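You operate a simulated robot arm through the tools that you are given. There is no shell and no other tool.

You run a simulated robot arm. Do the job below in one go: nothing can be reset, and whatever is moved stays where it is left.

TASK
Lock the tube, press on the lamp base with the red label, then open the clamp.
Fine: the base lies beside the jig; lay it in the channel and use the press lever.

It is judged by the outcome, as a careful person would: the job done as asked, and still so three seconds after it is handed in. It fails if anything else is knocked over, pushed out of place, dropped, spilled or broken.

THE ROBOT
A 6-joint arm with a two-finger parallel gripper, fixed in place. Base frame: the origin is at the foot of the arm, x ahead of it, y to its left, z up; the work surface is at about z = 0. Lengths are in m, angles in degrees, forces in N, time in s.
With the tool pointing down near the work surface it reaches from about 0.12 to 0.5 m from the base axis. Its first joint turns from -72.0 to 72.0 degrees. Payload 0.65 kg.
The TCP is the grasp point between the finger pads, 0.025 m short of the fingertips. In the tool frame z runs along the fingers and y along their closing line. Largest opening 0.076 m; finger width 0.018, thickness 0.01; the body of the gripper, 0.036 by 0.078 m, starts 0.045 m behind the TCP.
Orientation is that of the tool frame in the base frame, as a unit quaternion [w, x, y, z]. With the fingers straight down and closing along the base's y, the tool's x points along the base's -x, its y along +y and its z along -z.

THE INTERFACE
- The arm moves only by the tool apply_moves. Its argument "targets" is a list of rows, each a list of 7 numbers: the shift along the base's x, y, z in mm, then the turn, a rotation vector about the base's x, y, z in degrees, then the opening, from 0 (shut) to 1 (fully open). In form: [[x, y, z, ax, ay, az, fingers], ...]. A call has 1 to 20 rows; each row is the pose to reach, as a shift and turn from the pose commanded when the call began. Rows are played at 5 a second. More than 0.05 m and 8.6 degrees between two rows, or a gripper value outside its range, and nothing of the call is played. Where a pose cannot be reached the arm comes as near as it can. A force on the tool above 50 N (or 10 N above the force at the start of the call, whichever is more), or a blocked arm, ends the call early, and 0.2 s more pass. Each finger travels about 0.108 m/s and halts on what it meets, pressing with about 27 N; the grip force reading is that of the motor and also rises with nothing between the fingers. The clock runs only during rows and for 0.2 s after the last one: add rows that repeat a pose to give the fingers time. The reply holds the time, the measured pose of the TCP, the force on the tool along the base axes, the opening and the grip force, in the units named above and with some noise, with the torque about the TCP (base axes, N m) and any sound that the robot's microphone picked up, and new pictures: "pictures" is both (left out), scene, wrist or none.
- Cameras (640 x 400 px; columns grow to the right, rows downward): "scene" is fixed at [0.0446, 0.2597, 0.4161]; the picture's right is [-0.88, -0.48, 0.00], its down [-0.22, 0.39, -0.89] and it looks along [0.43, -0.78, -0.45] (base axes); focal length 244 px, centre (320, 200). "wrist" rides on the gripper at [0.058, 0.011, -0.081] in the tool frame; the picture's right is [-0.18, 0.98, 0.00], its down [-0.75, -0.14, -0.64] and it looks along [-0.63, -0.12, 0.77] (tool axes); focal length 243 px, centre (320, 200). There is no depth. A picture from a camera that has moved, and an enlarged one, comes with that camera's place and axes in the base frame and with its lens.
- enlarge(camera, box): a new picture of the part [left, top, right, bottom] of that camera's present view, enlarged. The clock stands still meanwhile.
- sign_off(): hands the job in; it is judged then, once.

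Places have to be worked out from the pictures, the camera data and where the tool is seen. Open the gripper and draw the arm clear of the work before you hand the job in, unless the task says otherwise.

The tools are called after ">>>" by a JSON object that holds its "api" and its "payload". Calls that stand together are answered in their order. apply_moves: Moves the arm, as the interface text tells. Its arguments: {"type":"object","properties":{"targets":{"type":"array","items":{"type":"array","items":{"type":"number"}}},"pictures":{"type":"string","enum":["both","scene","wrist","none"]}},"required":["targets"]} The other tools are called the same way: enlarge (camera, box) takes an enlarged picture of a part of a camera's view; sign_off () hands the job in.

At the start:

```text
time: 0.0
eef_pos: [0.2296, -0.058, 0.3434]
orientation: [0.0, 0.0, 1.0, 0.0]
force: [0.2, 0.8, 0.6]
moment: [0.0, 0.04, 0.03]
width: 0.076
grip_force: 0.1
```

scene: 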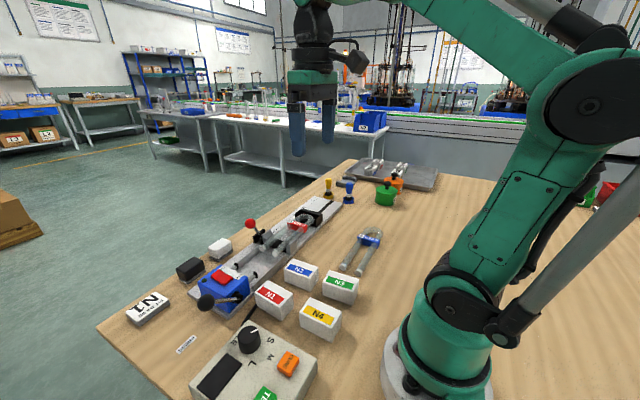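
wrist: 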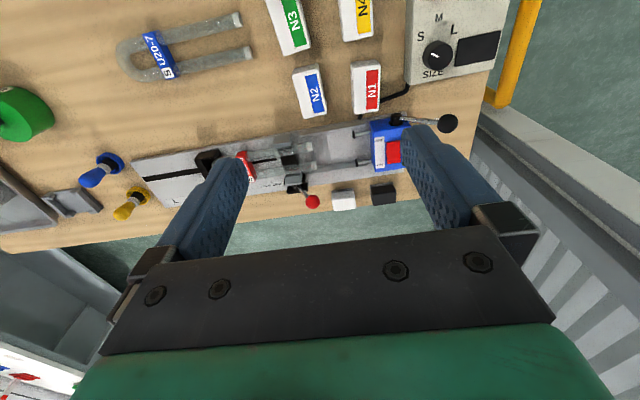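

The pictures show a jig with a clamp (red-knob lever), a press lever (black knob), a blue block with red part, bases N1–N4 and a control box. I'll enlarge parts of both views to understand the mechanism before moving.

>>> {"api": "enlarge", "payload": {"camera": "scene", "box": [170, 180, 370, 320]}}

>>> {"api": "enlarge", "payload": {"camera": "scene", "box": [120, 260, 360, 400]}}

>>> {"api": "enlarge", "payload": {"camera": "wrist", "box": [120, 100, 480, 240]}}

>>> {"api": "enlarge", "payload": {"camera": "scene", "box": [310, 150, 450, 240]}}

>>> {"api": "enlarge", "payload": {"camera": "wrist", "box": [220, 0, 520, 220]}}

```text
2.86 times, centred on (270, 250) of scene
camera zoom: at [0.0446, 0.2597, 0.4161], right [-0.88, -0.48, 0.0], down [-0.22, 0.39, -0.89], along [0.43, -0.78, -0.45], focal length 698 px, centre (463, 57)
```

zoom: 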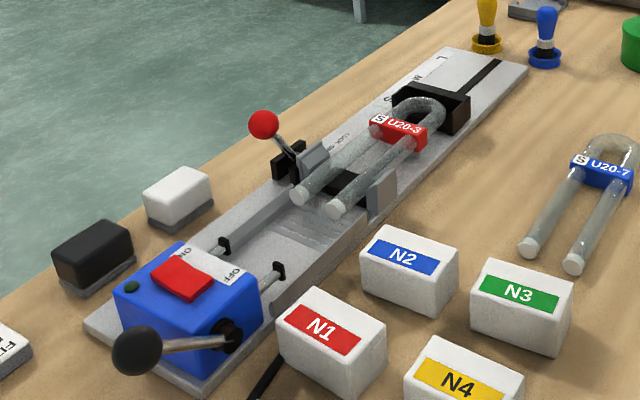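

```text
2.67 times, centred on (240, 330) of scene
camera zoom: at [0.0446, 0.2597, 0.4161], right [-0.88, -0.48, 0.0], down [-0.22, 0.39, -0.89], along [0.43, -0.78, -0.45], focal length 652 px, centre (533, -147)
```

zoom: 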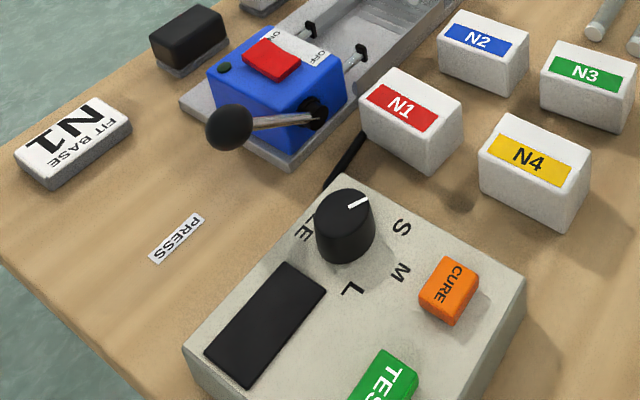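

```text
1.78 times, centred on (300, 170) of wrist
camera zoom: at [0.1723, -0.0463, 0.4245], right [0.18, 0.98, 0.0], down [0.75, -0.14, 0.64], along [0.63, -0.12, -0.77], focal length 431 px, centre (356, 253)
```

zoom: 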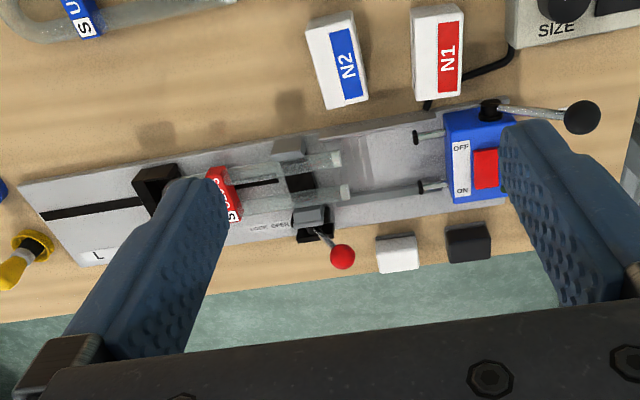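

```text
4.44 times, centred on (380, 195) of scene
camera zoom: at [0.0446, 0.2597, 0.4161], right [-0.88, -0.48, 0.0], down [-0.22, 0.39, -0.89], along [0.43, -0.78, -0.45], focal length 1086 px, centre (53, 222)
```

zoom: 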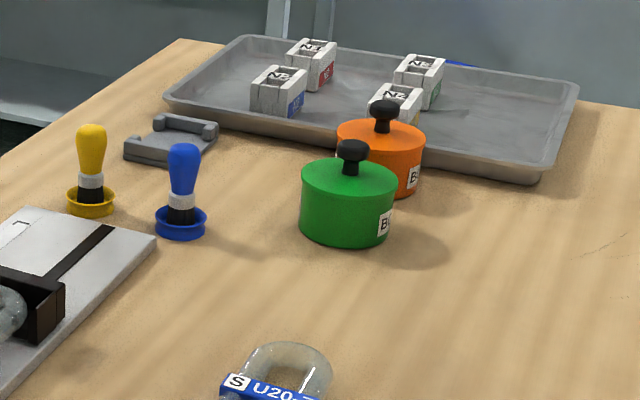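

```text
1.82 times, centred on (370, 110) of wrist
camera zoom: at [0.1723, -0.0463, 0.4245], right [0.18, 0.98, 0.0], down [0.75, -0.14, 0.64], along [0.63, -0.12, -0.77], focal length 441 px, centre (229, 364)
```

zoom: 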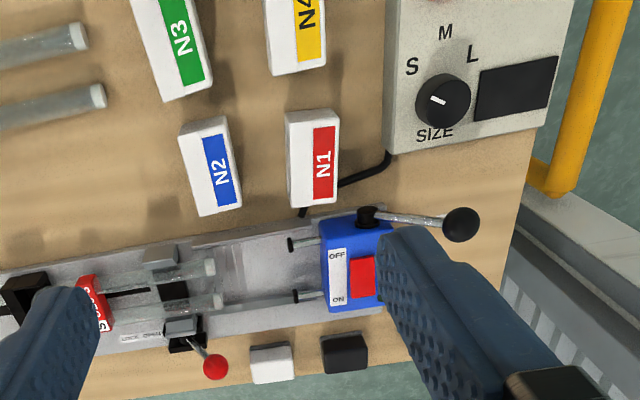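

The jig runs roughly along y at x≈0.38–0.42, with N1 (red) near (0.29, 0.0). I'll zoom in on the clamp, the press and the bases to read the markings.

>>> {"api": "enlarge", "payload": {"camera": "scene", "box": [235, 205, 325, 261]}}

>>> {"api": "enlarge", "payload": {"camera": "scene", "box": [180, 250, 300, 325]}}

>>> {"api": "enlarge", "payload": {"camera": "scene", "box": [350, 150, 430, 200]}}

>>> {"api": "enlarge", "payload": {"camera": "wrist", "box": [240, 120, 410, 220]}}

>>> {"api": "enlarge", "payload": {"camera": "scene", "box": [270, 185, 350, 235]}}

```text
7.11 times, centred on (280, 233) of scene
camera zoom: at [0.0446, 0.2597, 0.4161], right [-0.88, -0.48, 0.0], down [-0.22, 0.39, -0.89], along [0.43, -0.78, -0.45], focal length 1738 px, centre (604, -35)
```

zoom: 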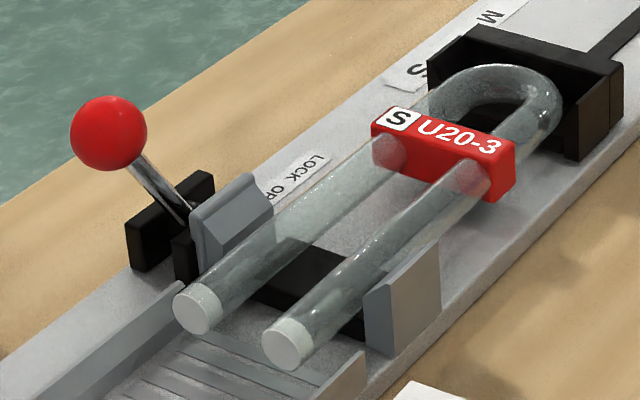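

```text
5.33 times, centred on (240, 288) of scene
camera zoom: at [0.0446, 0.2597, 0.4161], right [-0.88, -0.48, 0.0], down [-0.22, 0.39, -0.89], along [0.43, -0.78, -0.45], focal length 1303 px, centre (747, -267)
```

zoom: 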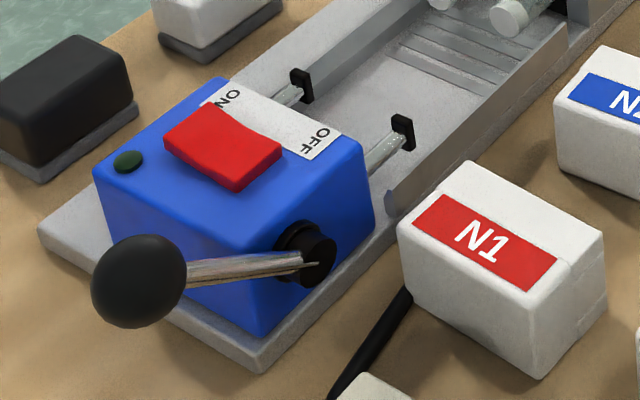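

```text
8.00 times, centred on (390, 175) of scene
camera zoom: at [0.0446, 0.2597, 0.4161], right [-0.88, -0.48, 0.0], down [-0.22, 0.39, -0.89], along [0.43, -0.78, -0.45], focal length 1955 px, centre (-240, 400)
```

zoom: 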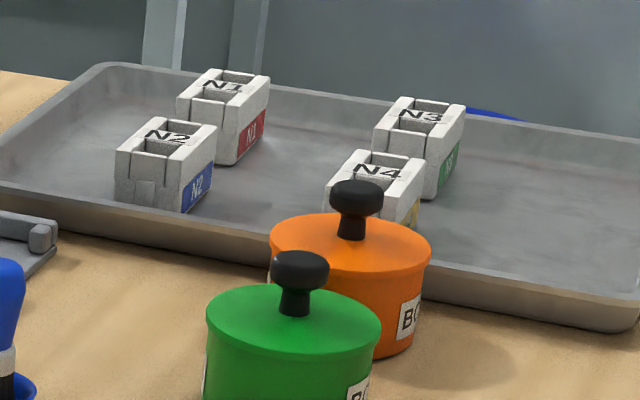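

```text
3.76 times, centred on (325, 170) of wrist
camera zoom: at [0.1723, -0.0463, 0.4245], right [0.18, 0.98, 0.0], down [0.75, -0.14, 0.64], along [0.63, -0.12, -0.77], focal length 913 px, centre (301, 313)
```

zoom: 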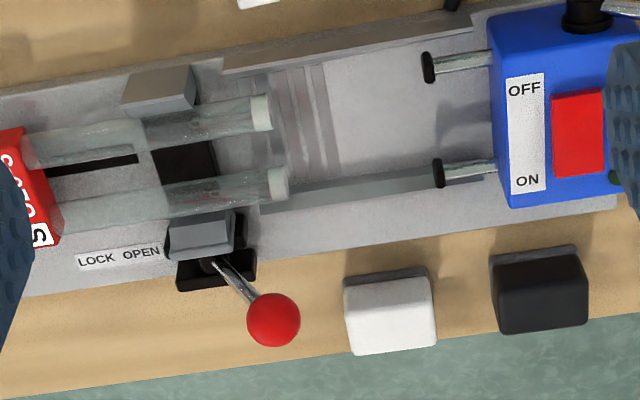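

```text
8.00 times, centred on (310, 210) of scene
camera zoom: at [0.0446, 0.2597, 0.4161], right [-0.88, -0.48, 0.0], down [-0.22, 0.39, -0.89], along [0.43, -0.78, -0.45], focal length 1955 px, centre (400, 120)
```

zoom: 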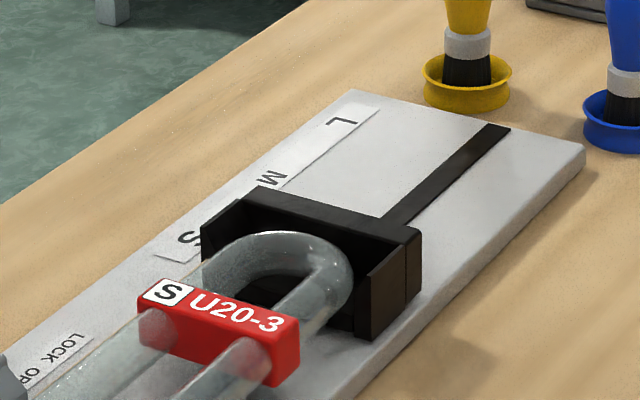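

From triangulating both views: clamp knob (red) is at about (0.452, -0.114, 0.085), leaning to +y = OPEN, with its pivot near y=-0.15. The tube ends are at y≈-0.104, x=0.370/0.410, and N1 is centred near (0.292, -0.002), with its label side to +y and holes toward -y. I'll shut the fingers and move to a standoff above and beside the red knob, then look again.

>>> {"api": "apply_moves", "payload": {"targets": [[32, -1, -20, 0, 0, 0, 0.5], [64, -3, -40, 0, 0, 0, 0], [96, -5, -60, 0, 0, 0, 0], [128, -6, -80, 0, 0, 0, 0], [160, -8, -100, 0, 0, 0, 0], [192, -10, -122, 0, 0, 0, 0], [222, -8, -143, 0, 0, 0, 0], [222, -8, -143, 0, 0, 0, 0]], "pictures": "both"}}

```text
time: 1.8
eef_pos: [0.4513, -0.0659, 0.1995]
orientation: [0.0, -0.001, 1.0, 0.0]
force: [-0.3, 0.0, 0.3]
moment: [0.03, 0.01, -0.04]
width: 0.0
grip_force: 23.4
camera wrist: at [0.3947, -0.0535, 0.2801], right [0.18, 0.98, 0.0], down [0.75, -0.14, 0.64], along [0.63, -0.12, -0.77], focal length 243 px, centre (320, 200)
```

scene: 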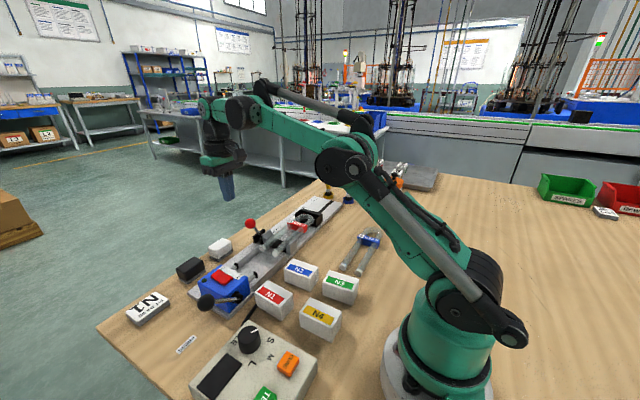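
wrist: 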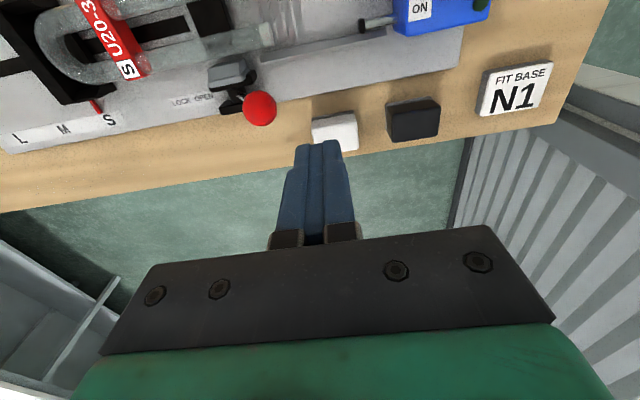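

The new wrist view agrees: knob at about (0.453, -0.113, 0.085), with the shut fingers above its +y side. I'll go down beside the knob on its +y side, to tips at z≈0.07.

>>> {"api": "apply_moves", "payload": {"targets": [[0, -4, -35, 0, 0, 0, 0], [0, -8, -70, 0, 0, 0, 0], [0, -13, -105, 0, 0, 0, 0], [0, -13, -105, 0, 0, 0, 0]], "pictures": "both"}}

```text
time: 2.8
eef_pos: [0.4511, -0.0781, 0.0943]
orientation: [0.0, 0.0, 1.0, 0.0]
force: [0.1, -0.4, -0.4]
moment: [0.0, 0.0, 0.01]
width: 0.0
grip_force: 23.8
camera wrist: at [0.3942, -0.0665, 0.1751], right [0.18, 0.98, 0.0], down [0.75, -0.14, 0.64], along [0.63, -0.12, -0.77], focal length 243 px, centre (320, 200)
```

scene: 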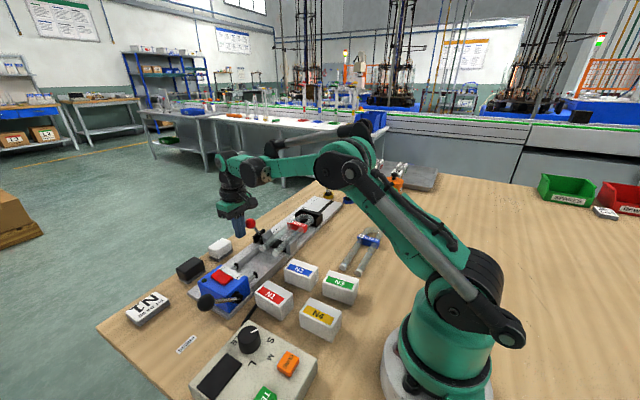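
wrist: 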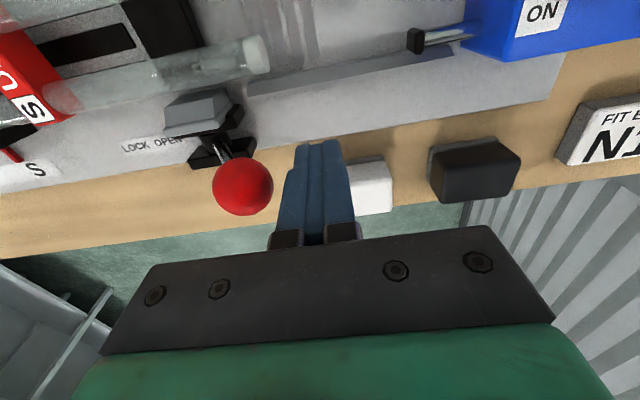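

The shut fingers sit right on the +y side of the knob with about 1 cm gap. I'll push slowly toward -y (LOCK) and watch the force.

>>> {"api": "apply_moves", "payload": {"targets": [[0, -8, 0, 0, 0, 0, 0], [0, -14, 0, 0, 0, 0, 0], [0, -20, 2, 0, 0, 0, 0], [0, -26, 4, 0, 0, 0, 0], [0, -32, 6, 0, 0, 0, 0], [0, -38, 7, 0, 0, 0, 0]], "pictures": "wrist"}}

```text
time: 4.2
eef_pos: [0.4513, -0.1184, 0.1016]
orientation: [0.001, 0.0, 1.0, -0.001]
force: [0.4, -0.8, -0.6]
moment: [0.02, 0.02, -0.03]
width: 0.0002
grip_force: 23.7
camera wrist: at [0.3942, -0.106, 0.1834], right [0.18, 0.98, 0.0], down [0.75, -0.14, 0.64], along [0.63, -0.12, -0.77], focal length 243 px, centre (320, 200)
```

wrist: 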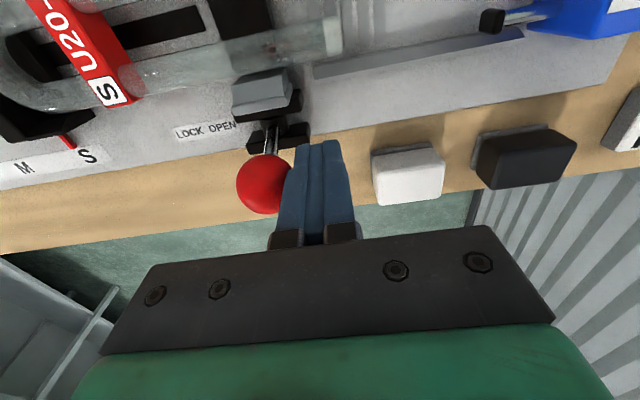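

The lever is following the fingers with almost no force, and is near vertical now. I'll carry on toward LOCK.

>>> {"api": "apply_moves", "payload": {"targets": [[0, -6, 0, 0, 0, 0, 0], [0, -12, 0, 0, 0, 0, 0], [0, -18, -1, 0, 0, 0, 0], [0, -24, -3, 0, 0, 0, 0], [0, -30, -5, 0, 0, 0, 0], [0, -36, -8, 0, 0, 0, 0]], "pictures": "wrist"}}

```text
time: 5.6
eef_pos: [0.4513, -0.1539, 0.0944]
orientation: [0.001, 0.001, 1.0, 0.0]
force: [0.9, -0.1, -0.4]
moment: [-0.01, 0.01, 0.01]
width: 0.0002
grip_force: 23.3
camera wrist: at [0.3942, -0.1418, 0.1754], right [0.18, 0.98, 0.0], down [0.75, -0.14, 0.64], along [0.63, -0.12, -0.77], focal length 243 px, centre (320, 200)
```

wrist: 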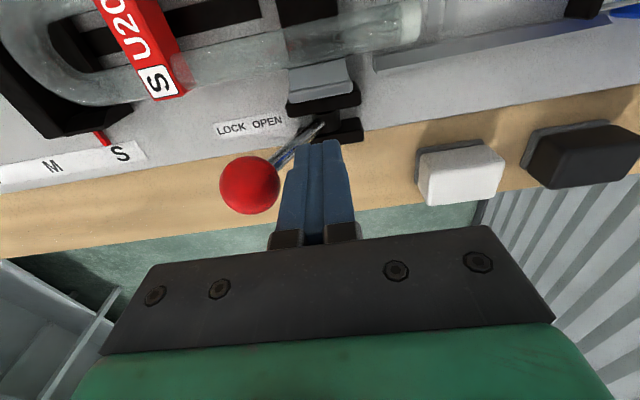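

The knob has moved on ahead of the fingers to about y=-0.184, the mirror of where it began, so it seems to have snapped over. I'll nudge a little further to confirm that it's at its stop, then look at the jaw.

>>> {"api": "apply_moves", "payload": {"targets": [[0, -5, 0, 0, 0, 0, 0], [0, -9, -1, 0, 0, 0, 0], [0, -12, -2, 0, 0, 0, 0], [0, -15, -2, 0, 0, 0, 0]], "pictures": "wrist"}}

>>> {"api": "enlarge", "payload": {"camera": "scene", "box": [235, 195, 335, 258]}}

>>> {"api": "enlarge", "payload": {"camera": "wrist", "box": [180, 0, 500, 200]}}

```text
time: 6.6
eef_pos: [0.4523, -0.1613, 0.0937]
orientation: [-0.003, -0.003, 1.0, 0.007]
force: [-2.6, 9.9, 11.0]
moment: [0.08, 0.01, -0.03]
width: 0.0
grip_force: 23.0
stopped in row 4: the force on the tool passed its limit at 53 N (the readings are from after the stop); the commanded pose is now the measured one
camera wrist: at [0.3949, -0.1519, 0.1747], right [0.18, 0.98, 0.01], down [0.76, -0.14, 0.64], along [0.63, -0.1, -0.77], focal length 243 px, centre (320, 200)
```

wrist: 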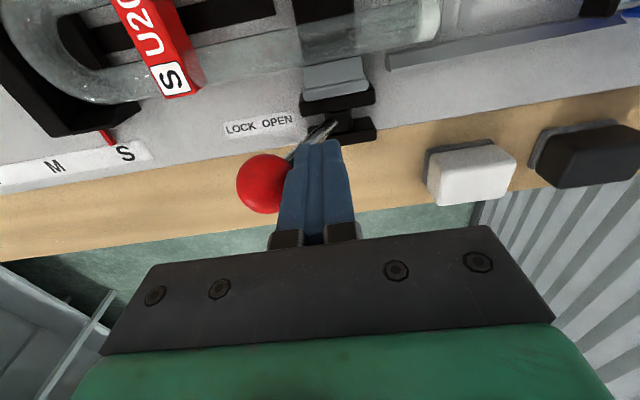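

```text
6.35 times, centred on (285, 226) of scene
camera zoom: at [0.0446, 0.2597, 0.4161], right [-0.88, -0.48, 0.0], down [-0.22, 0.39, -0.89], along [0.43, -0.78, -0.45], focal length 1552 px, centre (542, 32)
```

zoom: 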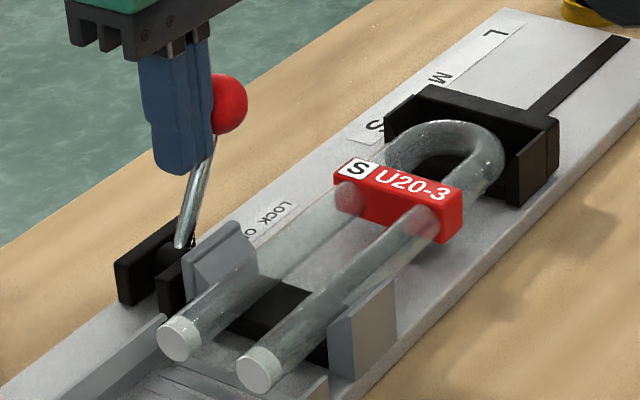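

```text
2.00 times, centred on (340, 100) of wrist
camera zoom: at [0.3949, -0.1519, 0.1747], right [0.18, 0.98, 0.01], down [0.76, -0.14, 0.64], along [0.63, -0.1, -0.77], focal length 485 px, centre (280, 400)
```

zoom: 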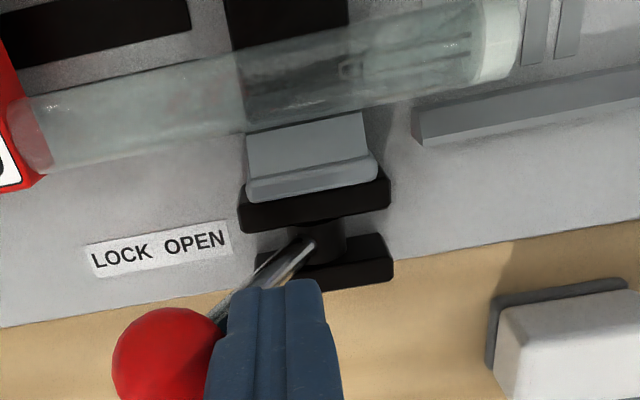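

The lever hit its end stop (53 N), its knob is on the LOCK side, and the jaw now bears on the tube: locked. I'll back off to +y, rise clear, and move toward N1 with the fingers opening.

>>> {"api": "apply_moves", "payload": {"targets": [[0, 10, 3, 0, 0, 0, 0], [-2, 18, 25, 0, 0, 0, 0], [-4, 24, 60, 0, 0, 0, 0], [-30, 40, 90, 0, 0, 0, 0.5], [-65, 65, 105, 0, 0, 0, 1], [-100, 95, 110, 0, 0, 0, 1], [-130, 130, 110, 0, 0, 0, 1], [-160, 159, 110, 0, 0, 0, 1], [-160, 159, 110, 0, 0, 0, 1]], "pictures": "both"}}

```text
time: 8.6
eef_pos: [0.2896, -0.0049, 0.2032]
orientation: [-0.002, -0.003, 1.0, 0.005]
force: [-0.4, 1.0, 0.8]
moment: [0.03, -0.01, 0.01]
width: 0.076
grip_force: 0.0
camera wrist: at [0.2328, 0.0066, 0.284], right [0.18, 0.98, 0.01], down [0.76, -0.14, 0.64], along [0.63, -0.11, -0.77], focal length 243 px, centre (320, 200)
```

scene: 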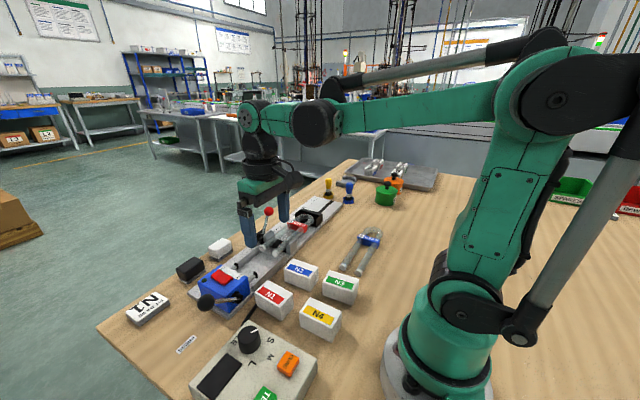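
wrist: 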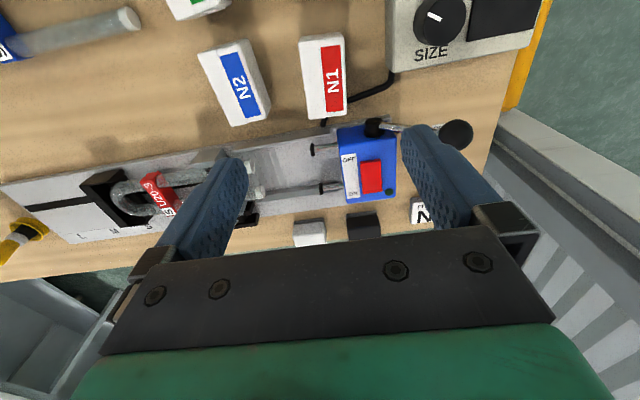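

I'll enlarge N1 in both views to measure its place and yaw precisely before gripping.

>>> {"api": "enlarge", "payload": {"camera": "wrist", "box": [270, 10, 400, 140]}}

>>> {"api": "enlarge", "payload": {"camera": "scene", "box": [245, 270, 305, 325]}}

>>> {"api": "enlarge", "payload": {"camera": "wrist", "box": [230, 110, 400, 220]}}

```text
3.08 times, centred on (335, 75) of wrist
camera zoom: at [0.2328, 0.0066, 0.284], right [0.18, 0.98, 0.01], down [0.76, -0.14, 0.64], along [0.63, -0.11, -0.77], focal length 746 px, centre (274, 585)
```

zoom: 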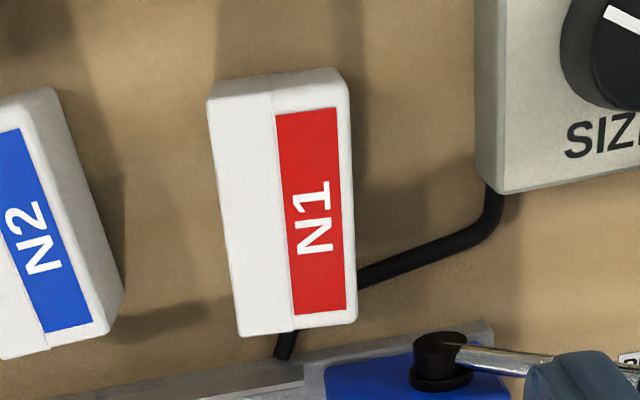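

```text
7.27 times, centred on (275, 298) of scene
camera zoom: at [0.0446, 0.2597, 0.4161], right [-0.88, -0.48, 0.0], down [-0.22, 0.39, -0.89], along [0.43, -0.78, -0.45], focal length 1777 px, centre (647, -509)
```

zoom: 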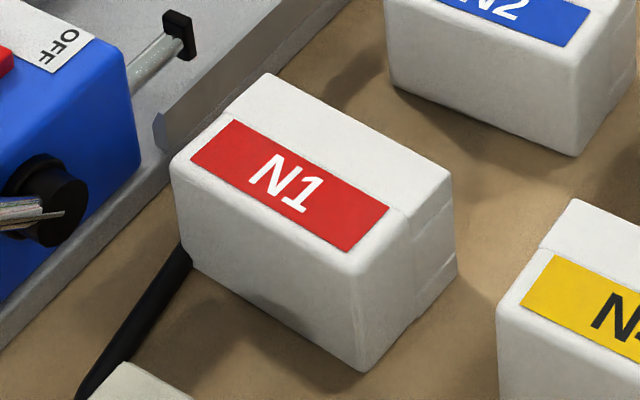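

```text
3.64 times, centred on (315, 165) of wrist
camera zoom: at [0.2328, 0.0066, 0.284], right [0.18, 0.98, 0.01], down [0.76, -0.14, 0.64], along [0.63, -0.11, -0.77], focal length 882 px, centre (338, 327)
```

zoom: 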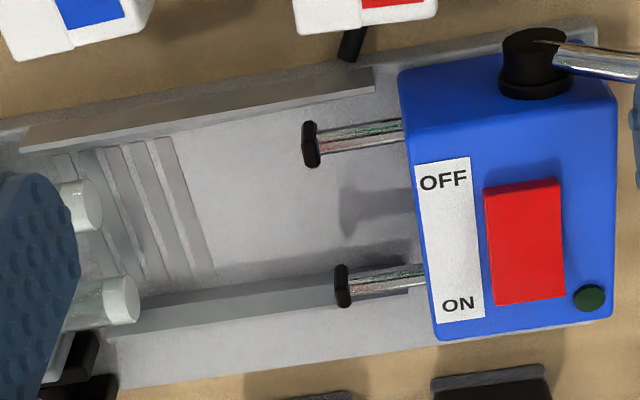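

N1 measures about 68×38×35 mm, centred near (0.293, 0.0005) with yaw about -4°. The jig channel is centred at x≈0.390 and the free gap runs from the tube ends (y≈-0.104) to the press pads (y≈-0.025). I'll align the gripper, with its small tilt corrected, and lower to just above N1 to check.

>>> {"api": "apply_moves", "payload": {"targets": [[1, 2, -30, -0.3, -0.1, -2, 0.85], [2, 4, -65, -0.6, -0.2, -4.1, 0.85], [3.4, 5.4, -100, -0.6, -0.2, -4.1, 0.85], [3.4, 5.4, -128, -0.6, -0.2, -4.1, 0.85], [3.4, 5.4, -128, -0.6, -0.2, -4.1, 0.85]], "pictures": "both"}}

>>> {"api": "enlarge", "payload": {"camera": "wrist", "box": [160, 0, 480, 200]}}

>>> {"api": "enlarge", "payload": {"camera": "scene", "box": [220, 220, 320, 330]}}

```text
time: 9.8
eef_pos: [0.2948, 0.0021, 0.071]
orientation: [-0.001, 0.033, 0.999, 0.0]
force: [0.4, 0.3, -0.8]
moment: [-0.01, -0.02, 0.0]
width: 0.0646
grip_force: 0.2
camera wrist: at [0.2394, 0.017, 0.1533], right [0.25, 0.97, 0.0], down [0.74, -0.19, 0.64], along [0.62, -0.16, -0.77], focal length 243 px, centre (320, 200)
```

scene: 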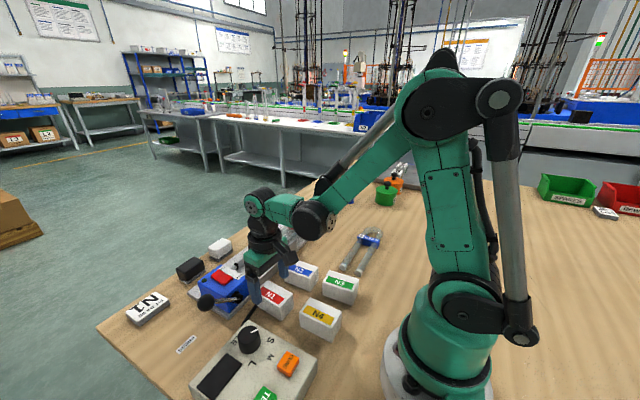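
wrist: 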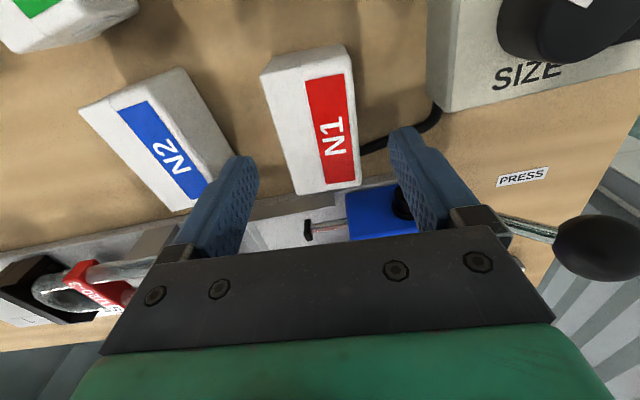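

```text
2.00 times, centred on (320, 100) of wrist
camera zoom: at [0.2394, 0.017, 0.1533], right [0.25, 0.97, 0.0], down [0.74, -0.19, 0.64], along [0.62, -0.16, -0.77], focal length 485 px, centre (320, 400)
```

zoom: 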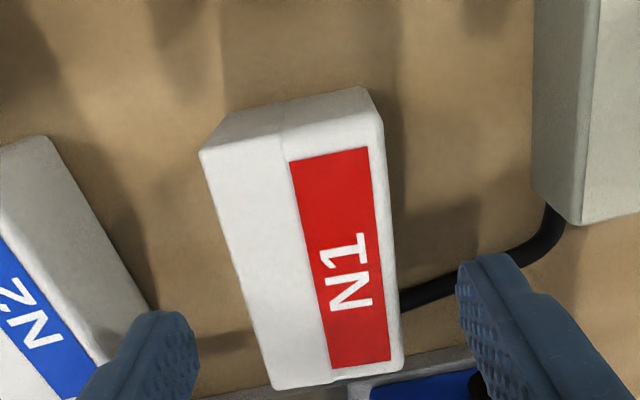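

```text
3.64 times, centred on (270, 275) of scene
camera zoom: at [0.0446, 0.2597, 0.4161], right [-0.88, -0.48, 0.0], down [-0.22, 0.39, -0.89], along [0.43, -0.78, -0.45], focal length 889 px, centre (502, -73)
```

zoom: 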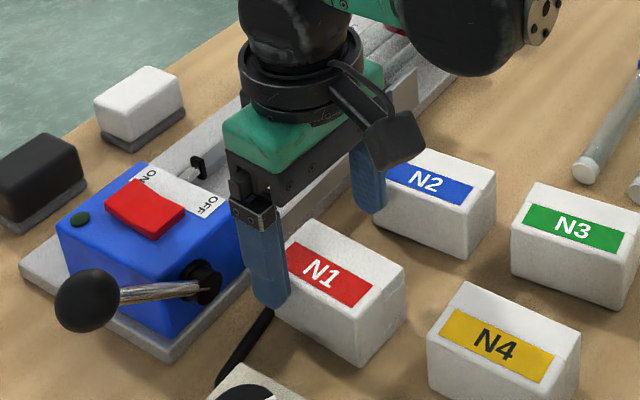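

The gripper straddles N1 well: its centre is measured at (0.294, 0.002) with the TCP at (0.295, 0.002), and the fingers are clear of N2. I'll go down to z≈0.031 and close on it.

>>> {"api": "apply_moves", "payload": {"targets": [[-1, 0, -15, 0, 0, 0, 0.85], [-1, 0, -30, 0, 0, 0, 0.85], [-1, 0, -40, 0, 0, 0, 0.85], [-1, 0, -40, 0, 0, 0, 0.85], [-1, 0, -40, 0, 0, 0, 0.4], [-1, 0, -40, 0, 0, 0, 0.3], [-1, 0, -40, 0, 0, 0, 0.3]], "pictures": "both"}}

```text
time: 11.4
eef_pos: [0.2939, 0.0018, 0.0339]
orientation: [-0.001, 0.034, 0.999, 0.0]
force: [0.2, 0.7, -0.2]
moment: [0.01, -0.01, 0.01]
width: 0.0398
grip_force: 27.3
camera wrist: at [0.2379, 0.0174, 0.1153], right [0.25, 0.97, 0.0], down [0.74, -0.19, 0.64], along [0.62, -0.16, -0.77], focal length 243 px, centre (320, 200)
```

scene: 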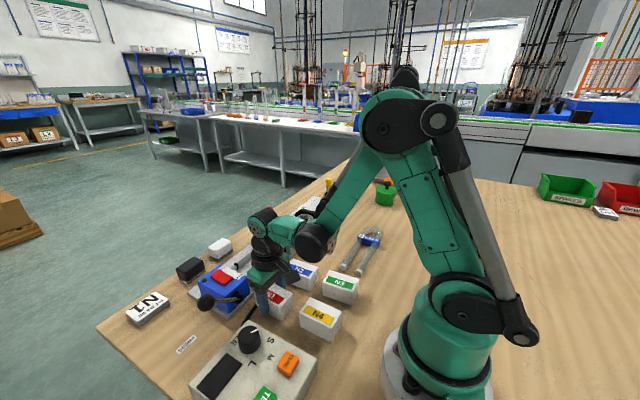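
wrist: 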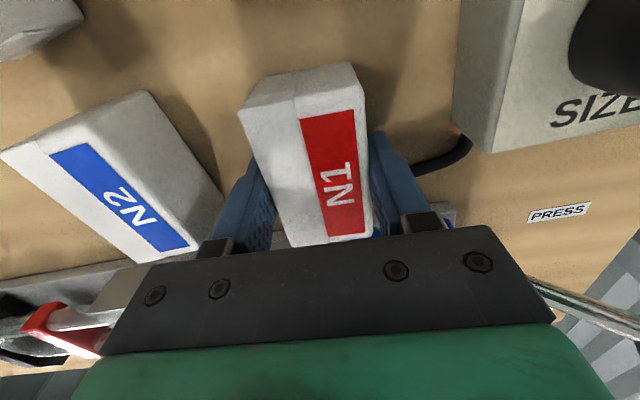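

N1 is gripped (width 39.8 mm, 27 N). I'll lift it clear, shift to -y first to avoid the press block, then move over the channel while turning the yaw back to zero.

>>> {"api": "apply_moves", "payload": {"targets": [[0, 0, 20, 0, 0, 0, 0.3], [0, 0, 50, 0, 0, 0, 0.3], [0, -10, 80, 0, 0, 0, 0.3], [5, -35, 85, 0, 0, 1, 0.3], [30, -55, 85, 0, 0, 2, 0.3], [60, -62, 85, 0, 0, 3, 0.3], [82, -62, 85, 0, 0, 3.9, 0.3], [96, -62, 85, 0, 0, 3.9, 0.3], [96, -62, 85, 0, 0, 3.9, 0.3]], "pictures": "both"}}

>>> {"api": "enlarge", "payload": {"camera": "scene", "box": [220, 180, 340, 270]}}

>>> {"api": "enlarge", "payload": {"camera": "wrist", "box": [140, 40, 460, 240]}}

```text
time: 13.4
eef_pos: [0.3899, -0.061, 0.1201]
orientation: [0.0, -0.001, 1.0, 0.0]
force: [-0.4, 0.1, -0.6]
moment: [0.0, -0.03, 0.0]
width: 0.0398
grip_force: 27.6
camera wrist: at [0.3338, -0.049, 0.2007], right [0.18, 0.98, 0.0], down [0.75, -0.14, 0.64], along [0.63, -0.12, -0.77], focal length 243 px, centre (320, 200)
```

scene: 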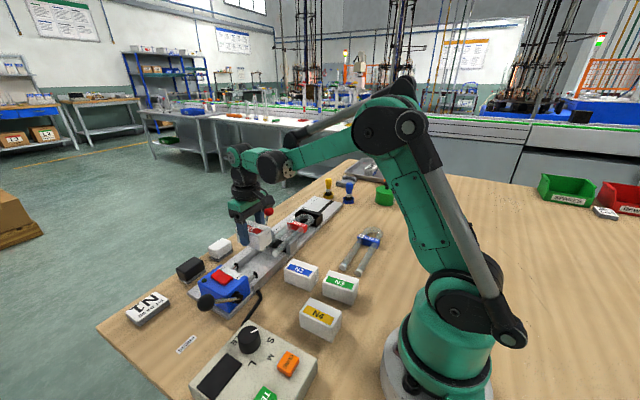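
wrist: 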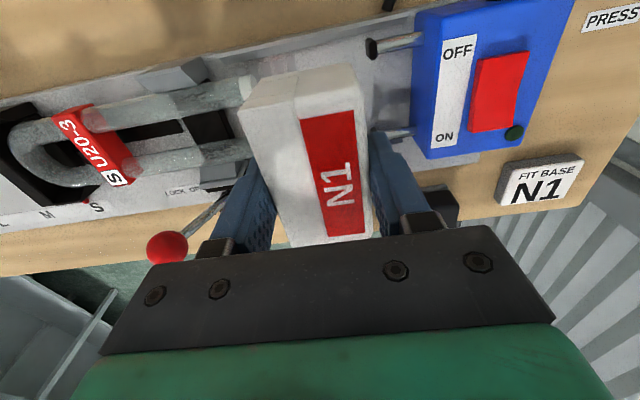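

```text
4.44 times, centred on (280, 225) of scene
camera zoom: at [0.0446, 0.2597, 0.4161], right [-0.88, -0.48, 0.0], down [-0.22, 0.39, -0.89], along [0.43, -0.78, -0.45], focal length 1086 px, centre (498, 89)
```

zoom: 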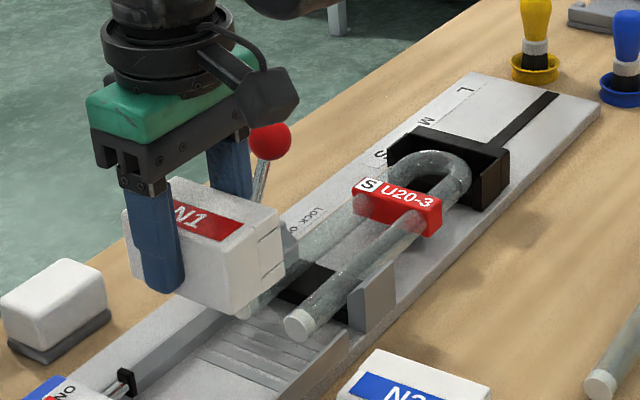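

```text
2.00 times, centred on (300, 140) of wrist
camera zoom: at [0.3338, -0.049, 0.2007], right [0.18, 0.98, 0.0], down [0.75, -0.14, 0.64], along [0.63, -0.12, -0.77], focal length 485 px, centre (360, 320)
```

zoom: 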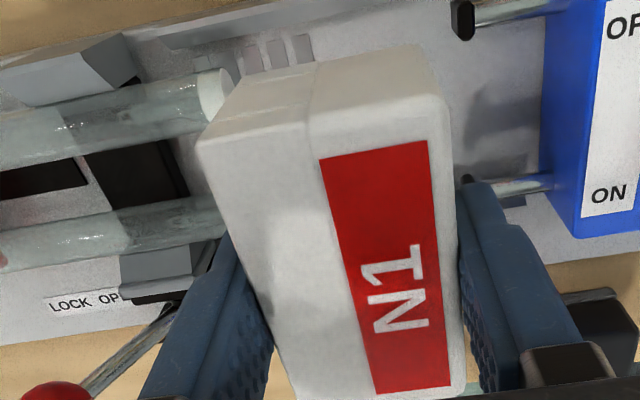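

Held base centre measures about (0.390, -0.061), in line with the tube legs (x=0.370/0.410), and it sits in the free gap. I'll lower it to just above the channel floor and check.

>>> {"api": "apply_moves", "payload": {"targets": [[0, 0, -25, 0, 0, 0, 0.3], [0, 0, -45, 0, 0, 0, 0.3], [0, 0, -60, 0, 0, 0, 0.3], [0, 0, -67, 0, 0, 0, 0.3], [0, 0, -67, 0, 0, 0, 0.3]], "pictures": "both"}}

>>> {"api": "enlarge", "payload": {"camera": "scene", "box": [200, 200, 320, 290]}}

>>> {"api": "enlarge", "payload": {"camera": "wrist", "box": [140, 20, 460, 240]}}

```text
time: 14.6
eef_pos: [0.3915, -0.0603, 0.0524]
orientation: [0.001, -0.002, 1.0, 0.001]
force: [21.3, 2.5, 4.4]
moment: [0.02, -0.55, 0.2]
width: 0.04
grip_force: 27.2
camera wrist: at [0.3333, -0.0484, 0.134], right [0.18, 0.98, 0.0], down [0.75, -0.14, 0.64], along [0.63, -0.12, -0.76], focal length 243 px, centre (320, 200)
```

scene: 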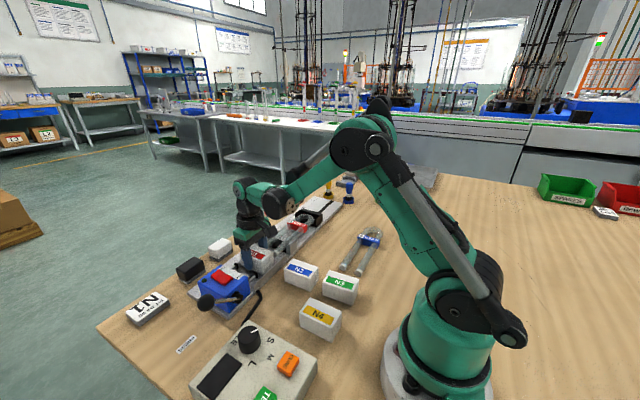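
wrist: 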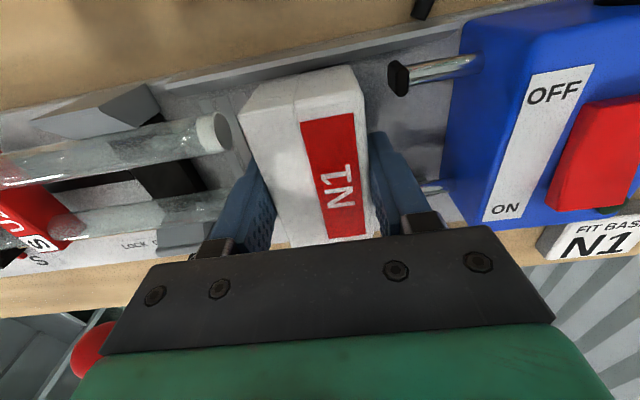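

```text
4.44 times, centred on (260, 245) of scene
camera zoom: at [0.0446, 0.2597, 0.4161], right [-0.88, -0.48, 0.0], down [-0.22, 0.39, -0.89], along [0.43, -0.78, -0.45], focal length 1086 px, centre (587, 0)
```

zoom: 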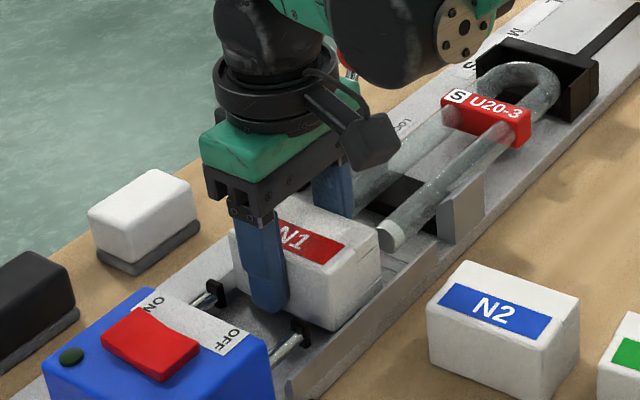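

```text
1.82 times, centred on (300, 130) of wrist
camera zoom: at [0.3333, -0.0484, 0.134], right [0.18, 0.98, 0.0], down [0.75, -0.14, 0.64], along [0.63, -0.12, -0.76], focal length 441 px, centre (356, 327)
```

zoom: 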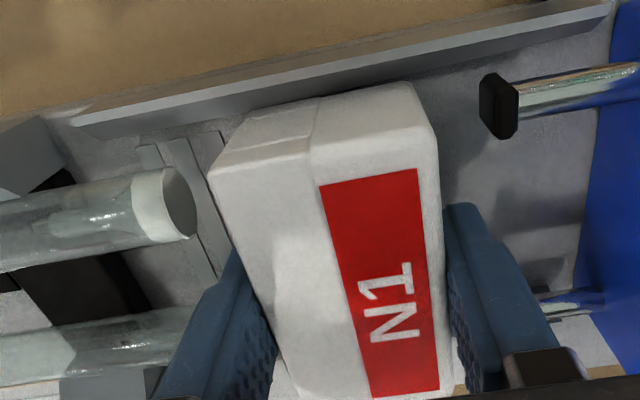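

There's 21 N in +x on the tool, so the base's near bottom edge is touching the near rail's slope and being pushed to +x. I'll ease the base +2 mm in x with a slight rise and read the force again.

>>> {"api": "apply_moves", "payload": {"targets": [[0.5, 0, 2, 0, 0, 0, 0.3], [1.5, 0, 2, 0, 0, 0, 0.3], [2, 0, 1, 0, 0, 0, 0.3], [2, 0, 0, 0, 0, 0, 0.3], [2, 0, 0, 0, 0, 0, 0.3]], "pictures": "none"}}

```text
time: 15.8
eef_pos: [0.3908, -0.061, 0.0526]
orientation: [-0.001, -0.001, 1.0, -0.001]
force: [-7.7, -0.3, 0.3]
moment: [-0.07, 0.25, -0.19]
width: 0.0397
grip_force: 27.2
```

The force is now -7.7 N, so the centre of the lead-in lies about 0.5 mm back. I'll shift -0.5 mm and lower slowly.

>>> {"api": "apply_moves", "payload": {"targets": [[-0.5, 0, 0, 0, 0, 0, 0.3], [-0.5, 0, -1.5, 0, 0, 0, 0.3], [-0.5, 0, -3, 0, 0, 0, 0.3], [-0.5, 0, -3, 0, 0, 0, 0.3]], "pictures": "none"}}

```text
time: 16.8
eef_pos: [0.391, -0.0621, 0.0499]
orientation: [-0.001, 0.0, 1.0, 0.0]
force: [-12.1, 0.9, 3.3]
moment: [0.02, 0.28, -0.14]
width: 0.0394
grip_force: 26.8
```

Side force is -12 N, so I'll shift another -0.8 mm in x and carry on down.

>>> {"api": "apply_moves", "payload": {"targets": [[-0.5, 0, 0, 0, 0, 0, 0.3], [-0.8, 0, 0, 0, 0, 0, 0.3], [-0.8, 0, -1.5, 0, 0, 0, 0.3], [-0.8, 0, -1.5, 0, 0, 0, 0.3]], "pictures": "none"}}

```text
time: 17.8
eef_pos: [0.3905, -0.0605, 0.0483]
orientation: [-0.001, -0.001, 1.0, 0.0]
force: [0.6, 0.4, -0.8]
moment: [-0.01, -0.05, -0.02]
width: 0.0395
grip_force: 27.6
```

Side forces are gone and the base is centred at z≈0.048. I'll lower in small steps until the floor is felt.

>>> {"api": "apply_moves", "payload": {"targets": [[0, 0, -1, 0, 0, 0, 0.3], [0, 0, -2, 0, 0, 0, 0.3], [0, 0, -2, 0, 0, 0, 0.3]], "pictures": "both"}}

>>> {"api": "enlarge", "payload": {"camera": "scene", "box": [200, 200, 320, 290]}}

>>> {"api": "enlarge", "payload": {"camera": "wrist", "box": [140, 20, 460, 240]}}

```text
time: 18.6
eef_pos: [0.3911, -0.0616, 0.0467]
orientation: [-0.001, -0.001, 1.0, 0.0]
force: [-0.7, -1.1, 3.6]
moment: [-0.1, 0.21, 0.05]
width: 0.0397
grip_force: 27.2
camera wrist: at [0.3334, -0.0495, 0.1272], right [0.18, 0.98, 0.0], down [0.75, -0.14, 0.64], along [0.63, -0.12, -0.77], focal length 243 px, centre (320, 200)
```

scene: 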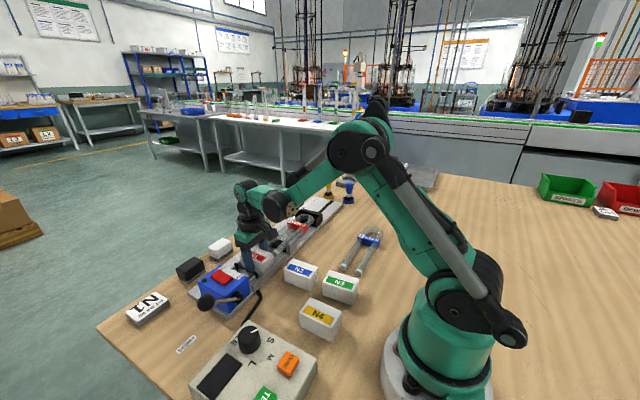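
wrist: 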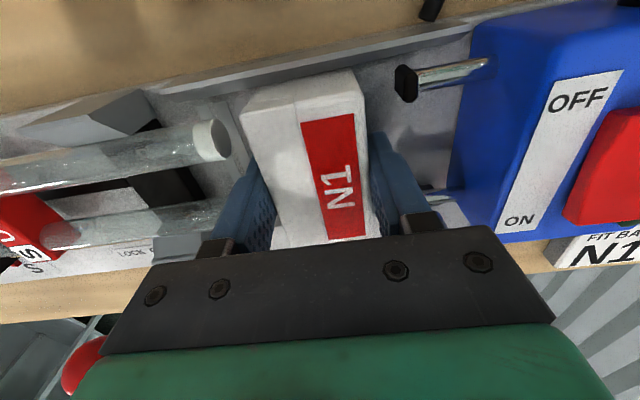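

```text
4.44 times, centred on (260, 245) of scene
camera zoom: at [0.0446, 0.2597, 0.4161], right [-0.88, -0.48, 0.0], down [-0.22, 0.39, -0.89], along [0.43, -0.78, -0.45], focal length 1086 px, centre (587, 0)
```

zoom: 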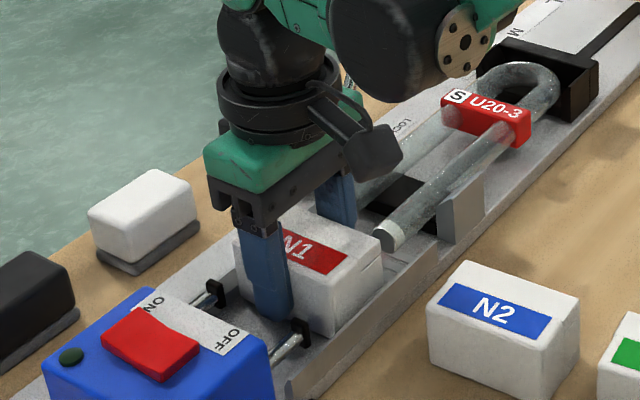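

```text
1.82 times, centred on (300, 130) of wrist
camera zoom: at [0.3334, -0.0495, 0.1272], right [0.18, 0.98, 0.0], down [0.75, -0.14, 0.64], along [0.63, -0.12, -0.77], focal length 441 px, centre (356, 327)
```

zoom: 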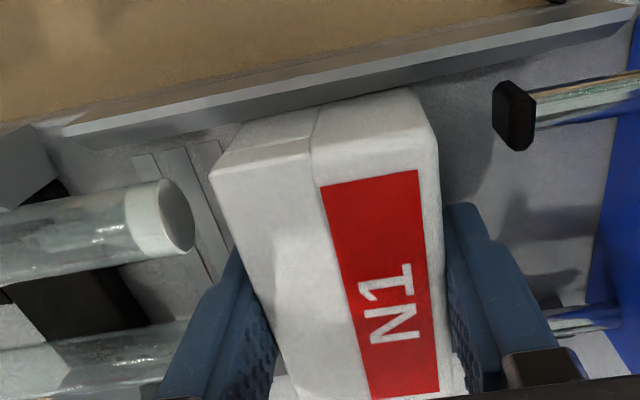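

There's light upward contact (3.6 N). I'll lower another 1 mm to see whether this is the floor.

>>> {"api": "apply_moves", "payload": {"targets": [[0, 0, -0.5, 0, 0, 0, 0.3], [0, 0, -1, 0, 0, 0, 0.3], [0, 0, -1, 0, 0, 0, 0.3]], "pictures": "none"}}

```text
time: 19.4
eef_pos: [0.3894, -0.0609, 0.0451]
orientation: [-0.001, -0.001, 1.0, 0.001]
force: [-0.7, 3.7, 18.7]
moment: [-0.03, 0.53, -0.02]
width: 0.0395
grip_force: 27.2
```

18.7 N upward at base bottom z≈0.012, so the base is on the channel floor. I'll open the fingers just a few mm per side to release it.

>>> {"api": "apply_moves", "payload": {"targets": [[0, 0, 0.5, 0, 0, 0, 0.3], [0, 0, 0.5, 0, 0, 0, 0.6], [0, 0, 0.5, 0, 0, 0, 0.68], [0, 0, 0.5, 0, 0, 0, 0.68]], "pictures": "wrist"}}

>>> {"api": "enlarge", "payload": {"camera": "wrist", "box": [140, 20, 460, 240]}}

>>> {"api": "enlarge", "payload": {"camera": "scene", "box": [200, 200, 320, 290]}}

```text
time: 20.4
eef_pos: [0.3907, -0.0611, 0.0454]
orientation: [-0.002, -0.001, 1.0, 0.0]
force: [-0.4, 0.3, 0.1]
moment: [0.02, -0.02, -0.03]
width: 0.0515
grip_force: 0.0
camera wrist: at [0.3336, -0.0497, 0.1266], right [0.18, 0.98, 0.0], down [0.75, -0.14, 0.64], along [0.63, -0.12, -0.77], focal length 243 px, centre (320, 200)
```

wrist: 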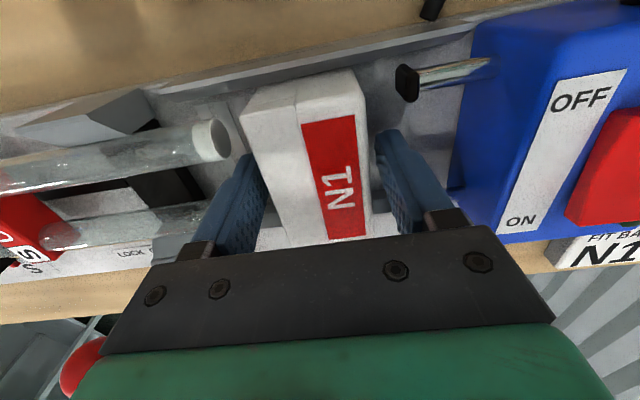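

```text
1.82 times, centred on (300, 130) of wrist
camera zoom: at [0.3336, -0.0497, 0.1266], right [0.18, 0.98, 0.0], down [0.75, -0.14, 0.64], along [0.63, -0.12, -0.77], focal length 441 px, centre (356, 327)
```

zoom: 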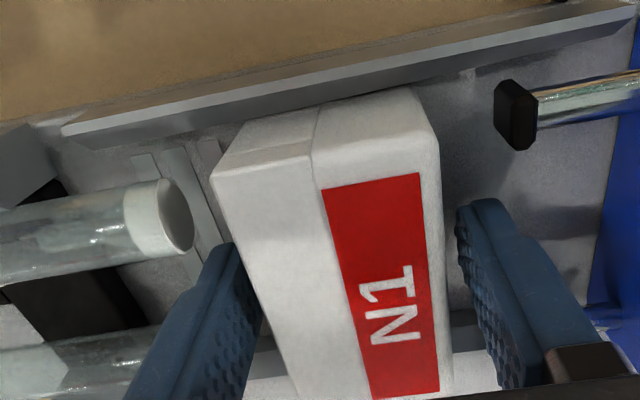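

```text
4.44 times, centred on (260, 245) of scene
camera zoom: at [0.0446, 0.2597, 0.4161], right [-0.88, -0.48, 0.0], down [-0.22, 0.39, -0.89], along [0.43, -0.78, -0.45], focal length 1086 px, centre (587, 0)
```

zoom: 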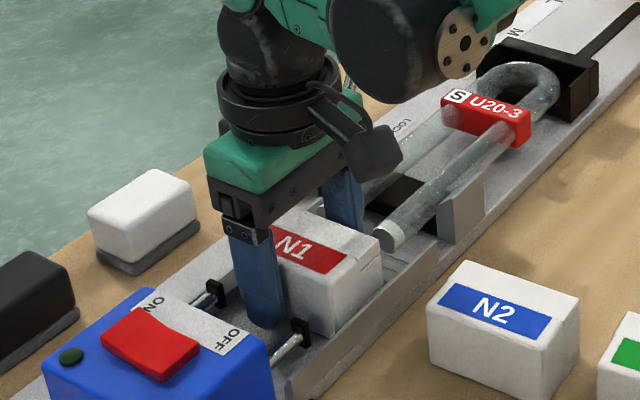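

The base is released and sits flat and square in the channel. I'll rise straight up and look at the result.

>>> {"api": "apply_moves", "payload": {"targets": [[0, 0, 15, 0, 0, 0, 0.68], [0, 0, 45, 0, 0, 0, 0.68], [0, 0, 85, 0, 0, 0, 0.68], [-25, 15, 120, 0, 0, 0, 0.4], [-50, 30, 150, 0, 0, 0, 0], [-50, 30, 150, 0, 0, 0, 0]], "pictures": "both"}}

>>> {"api": "enlarge", "payload": {"camera": "wrist", "box": [140, 60, 500, 250]}}

>>> {"api": "enlarge", "payload": {"camera": "scene", "box": [180, 220, 300, 310]}}

```text
time: 21.8
eef_pos: [0.3412, -0.03, 0.196]
orientation: [-0.001, 0.0, 1.0, 0.0]
force: [-0.7, 0.8, -0.9]
moment: [0.0, 0.0, 0.0]
width: 0.0
grip_force: 23.6
camera wrist: at [0.2844, -0.0192, 0.2774], right [0.18, 0.98, 0.0], down [0.75, -0.14, 0.64], along [0.63, -0.12, -0.77], focal length 243 px, centre (320, 200)
```

scene: 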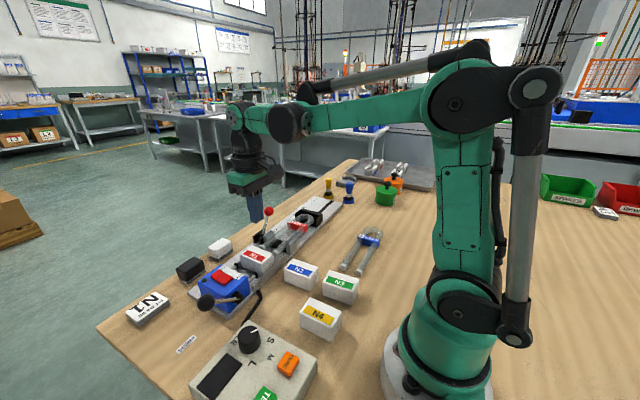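
wrist: 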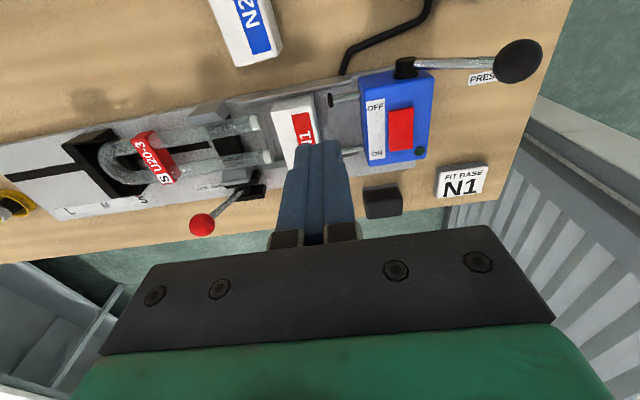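

```text
1.78 times, centred on (320, 155) of wrist
camera zoom: at [0.2844, -0.0192, 0.2774], right [0.18, 0.98, 0.0], down [0.75, -0.14, 0.64], along [0.63, -0.12, -0.77], focal length 431 px, centre (320, 280)
```

zoom: 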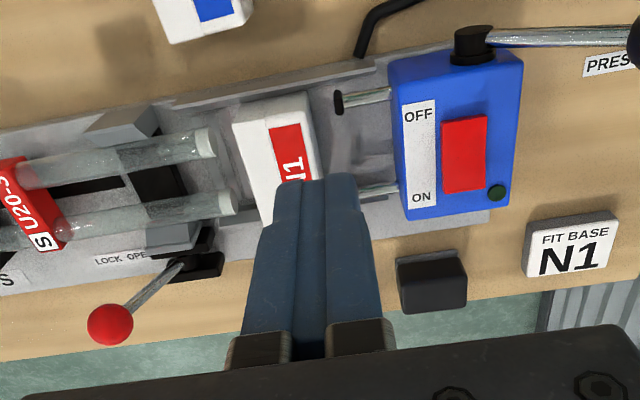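

```text
4.44 times, centred on (240, 265) of scene
camera zoom: at [0.0446, 0.2597, 0.4161], right [-0.88, -0.48, 0.0], down [-0.22, 0.39, -0.89], along [0.43, -0.78, -0.45], focal length 1086 px, centre (676, -89)
```

zoom: 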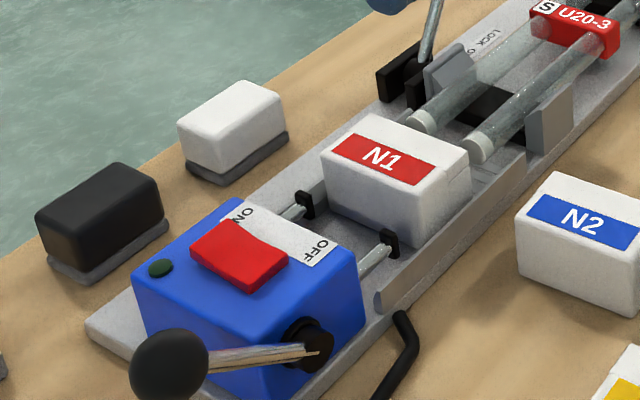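

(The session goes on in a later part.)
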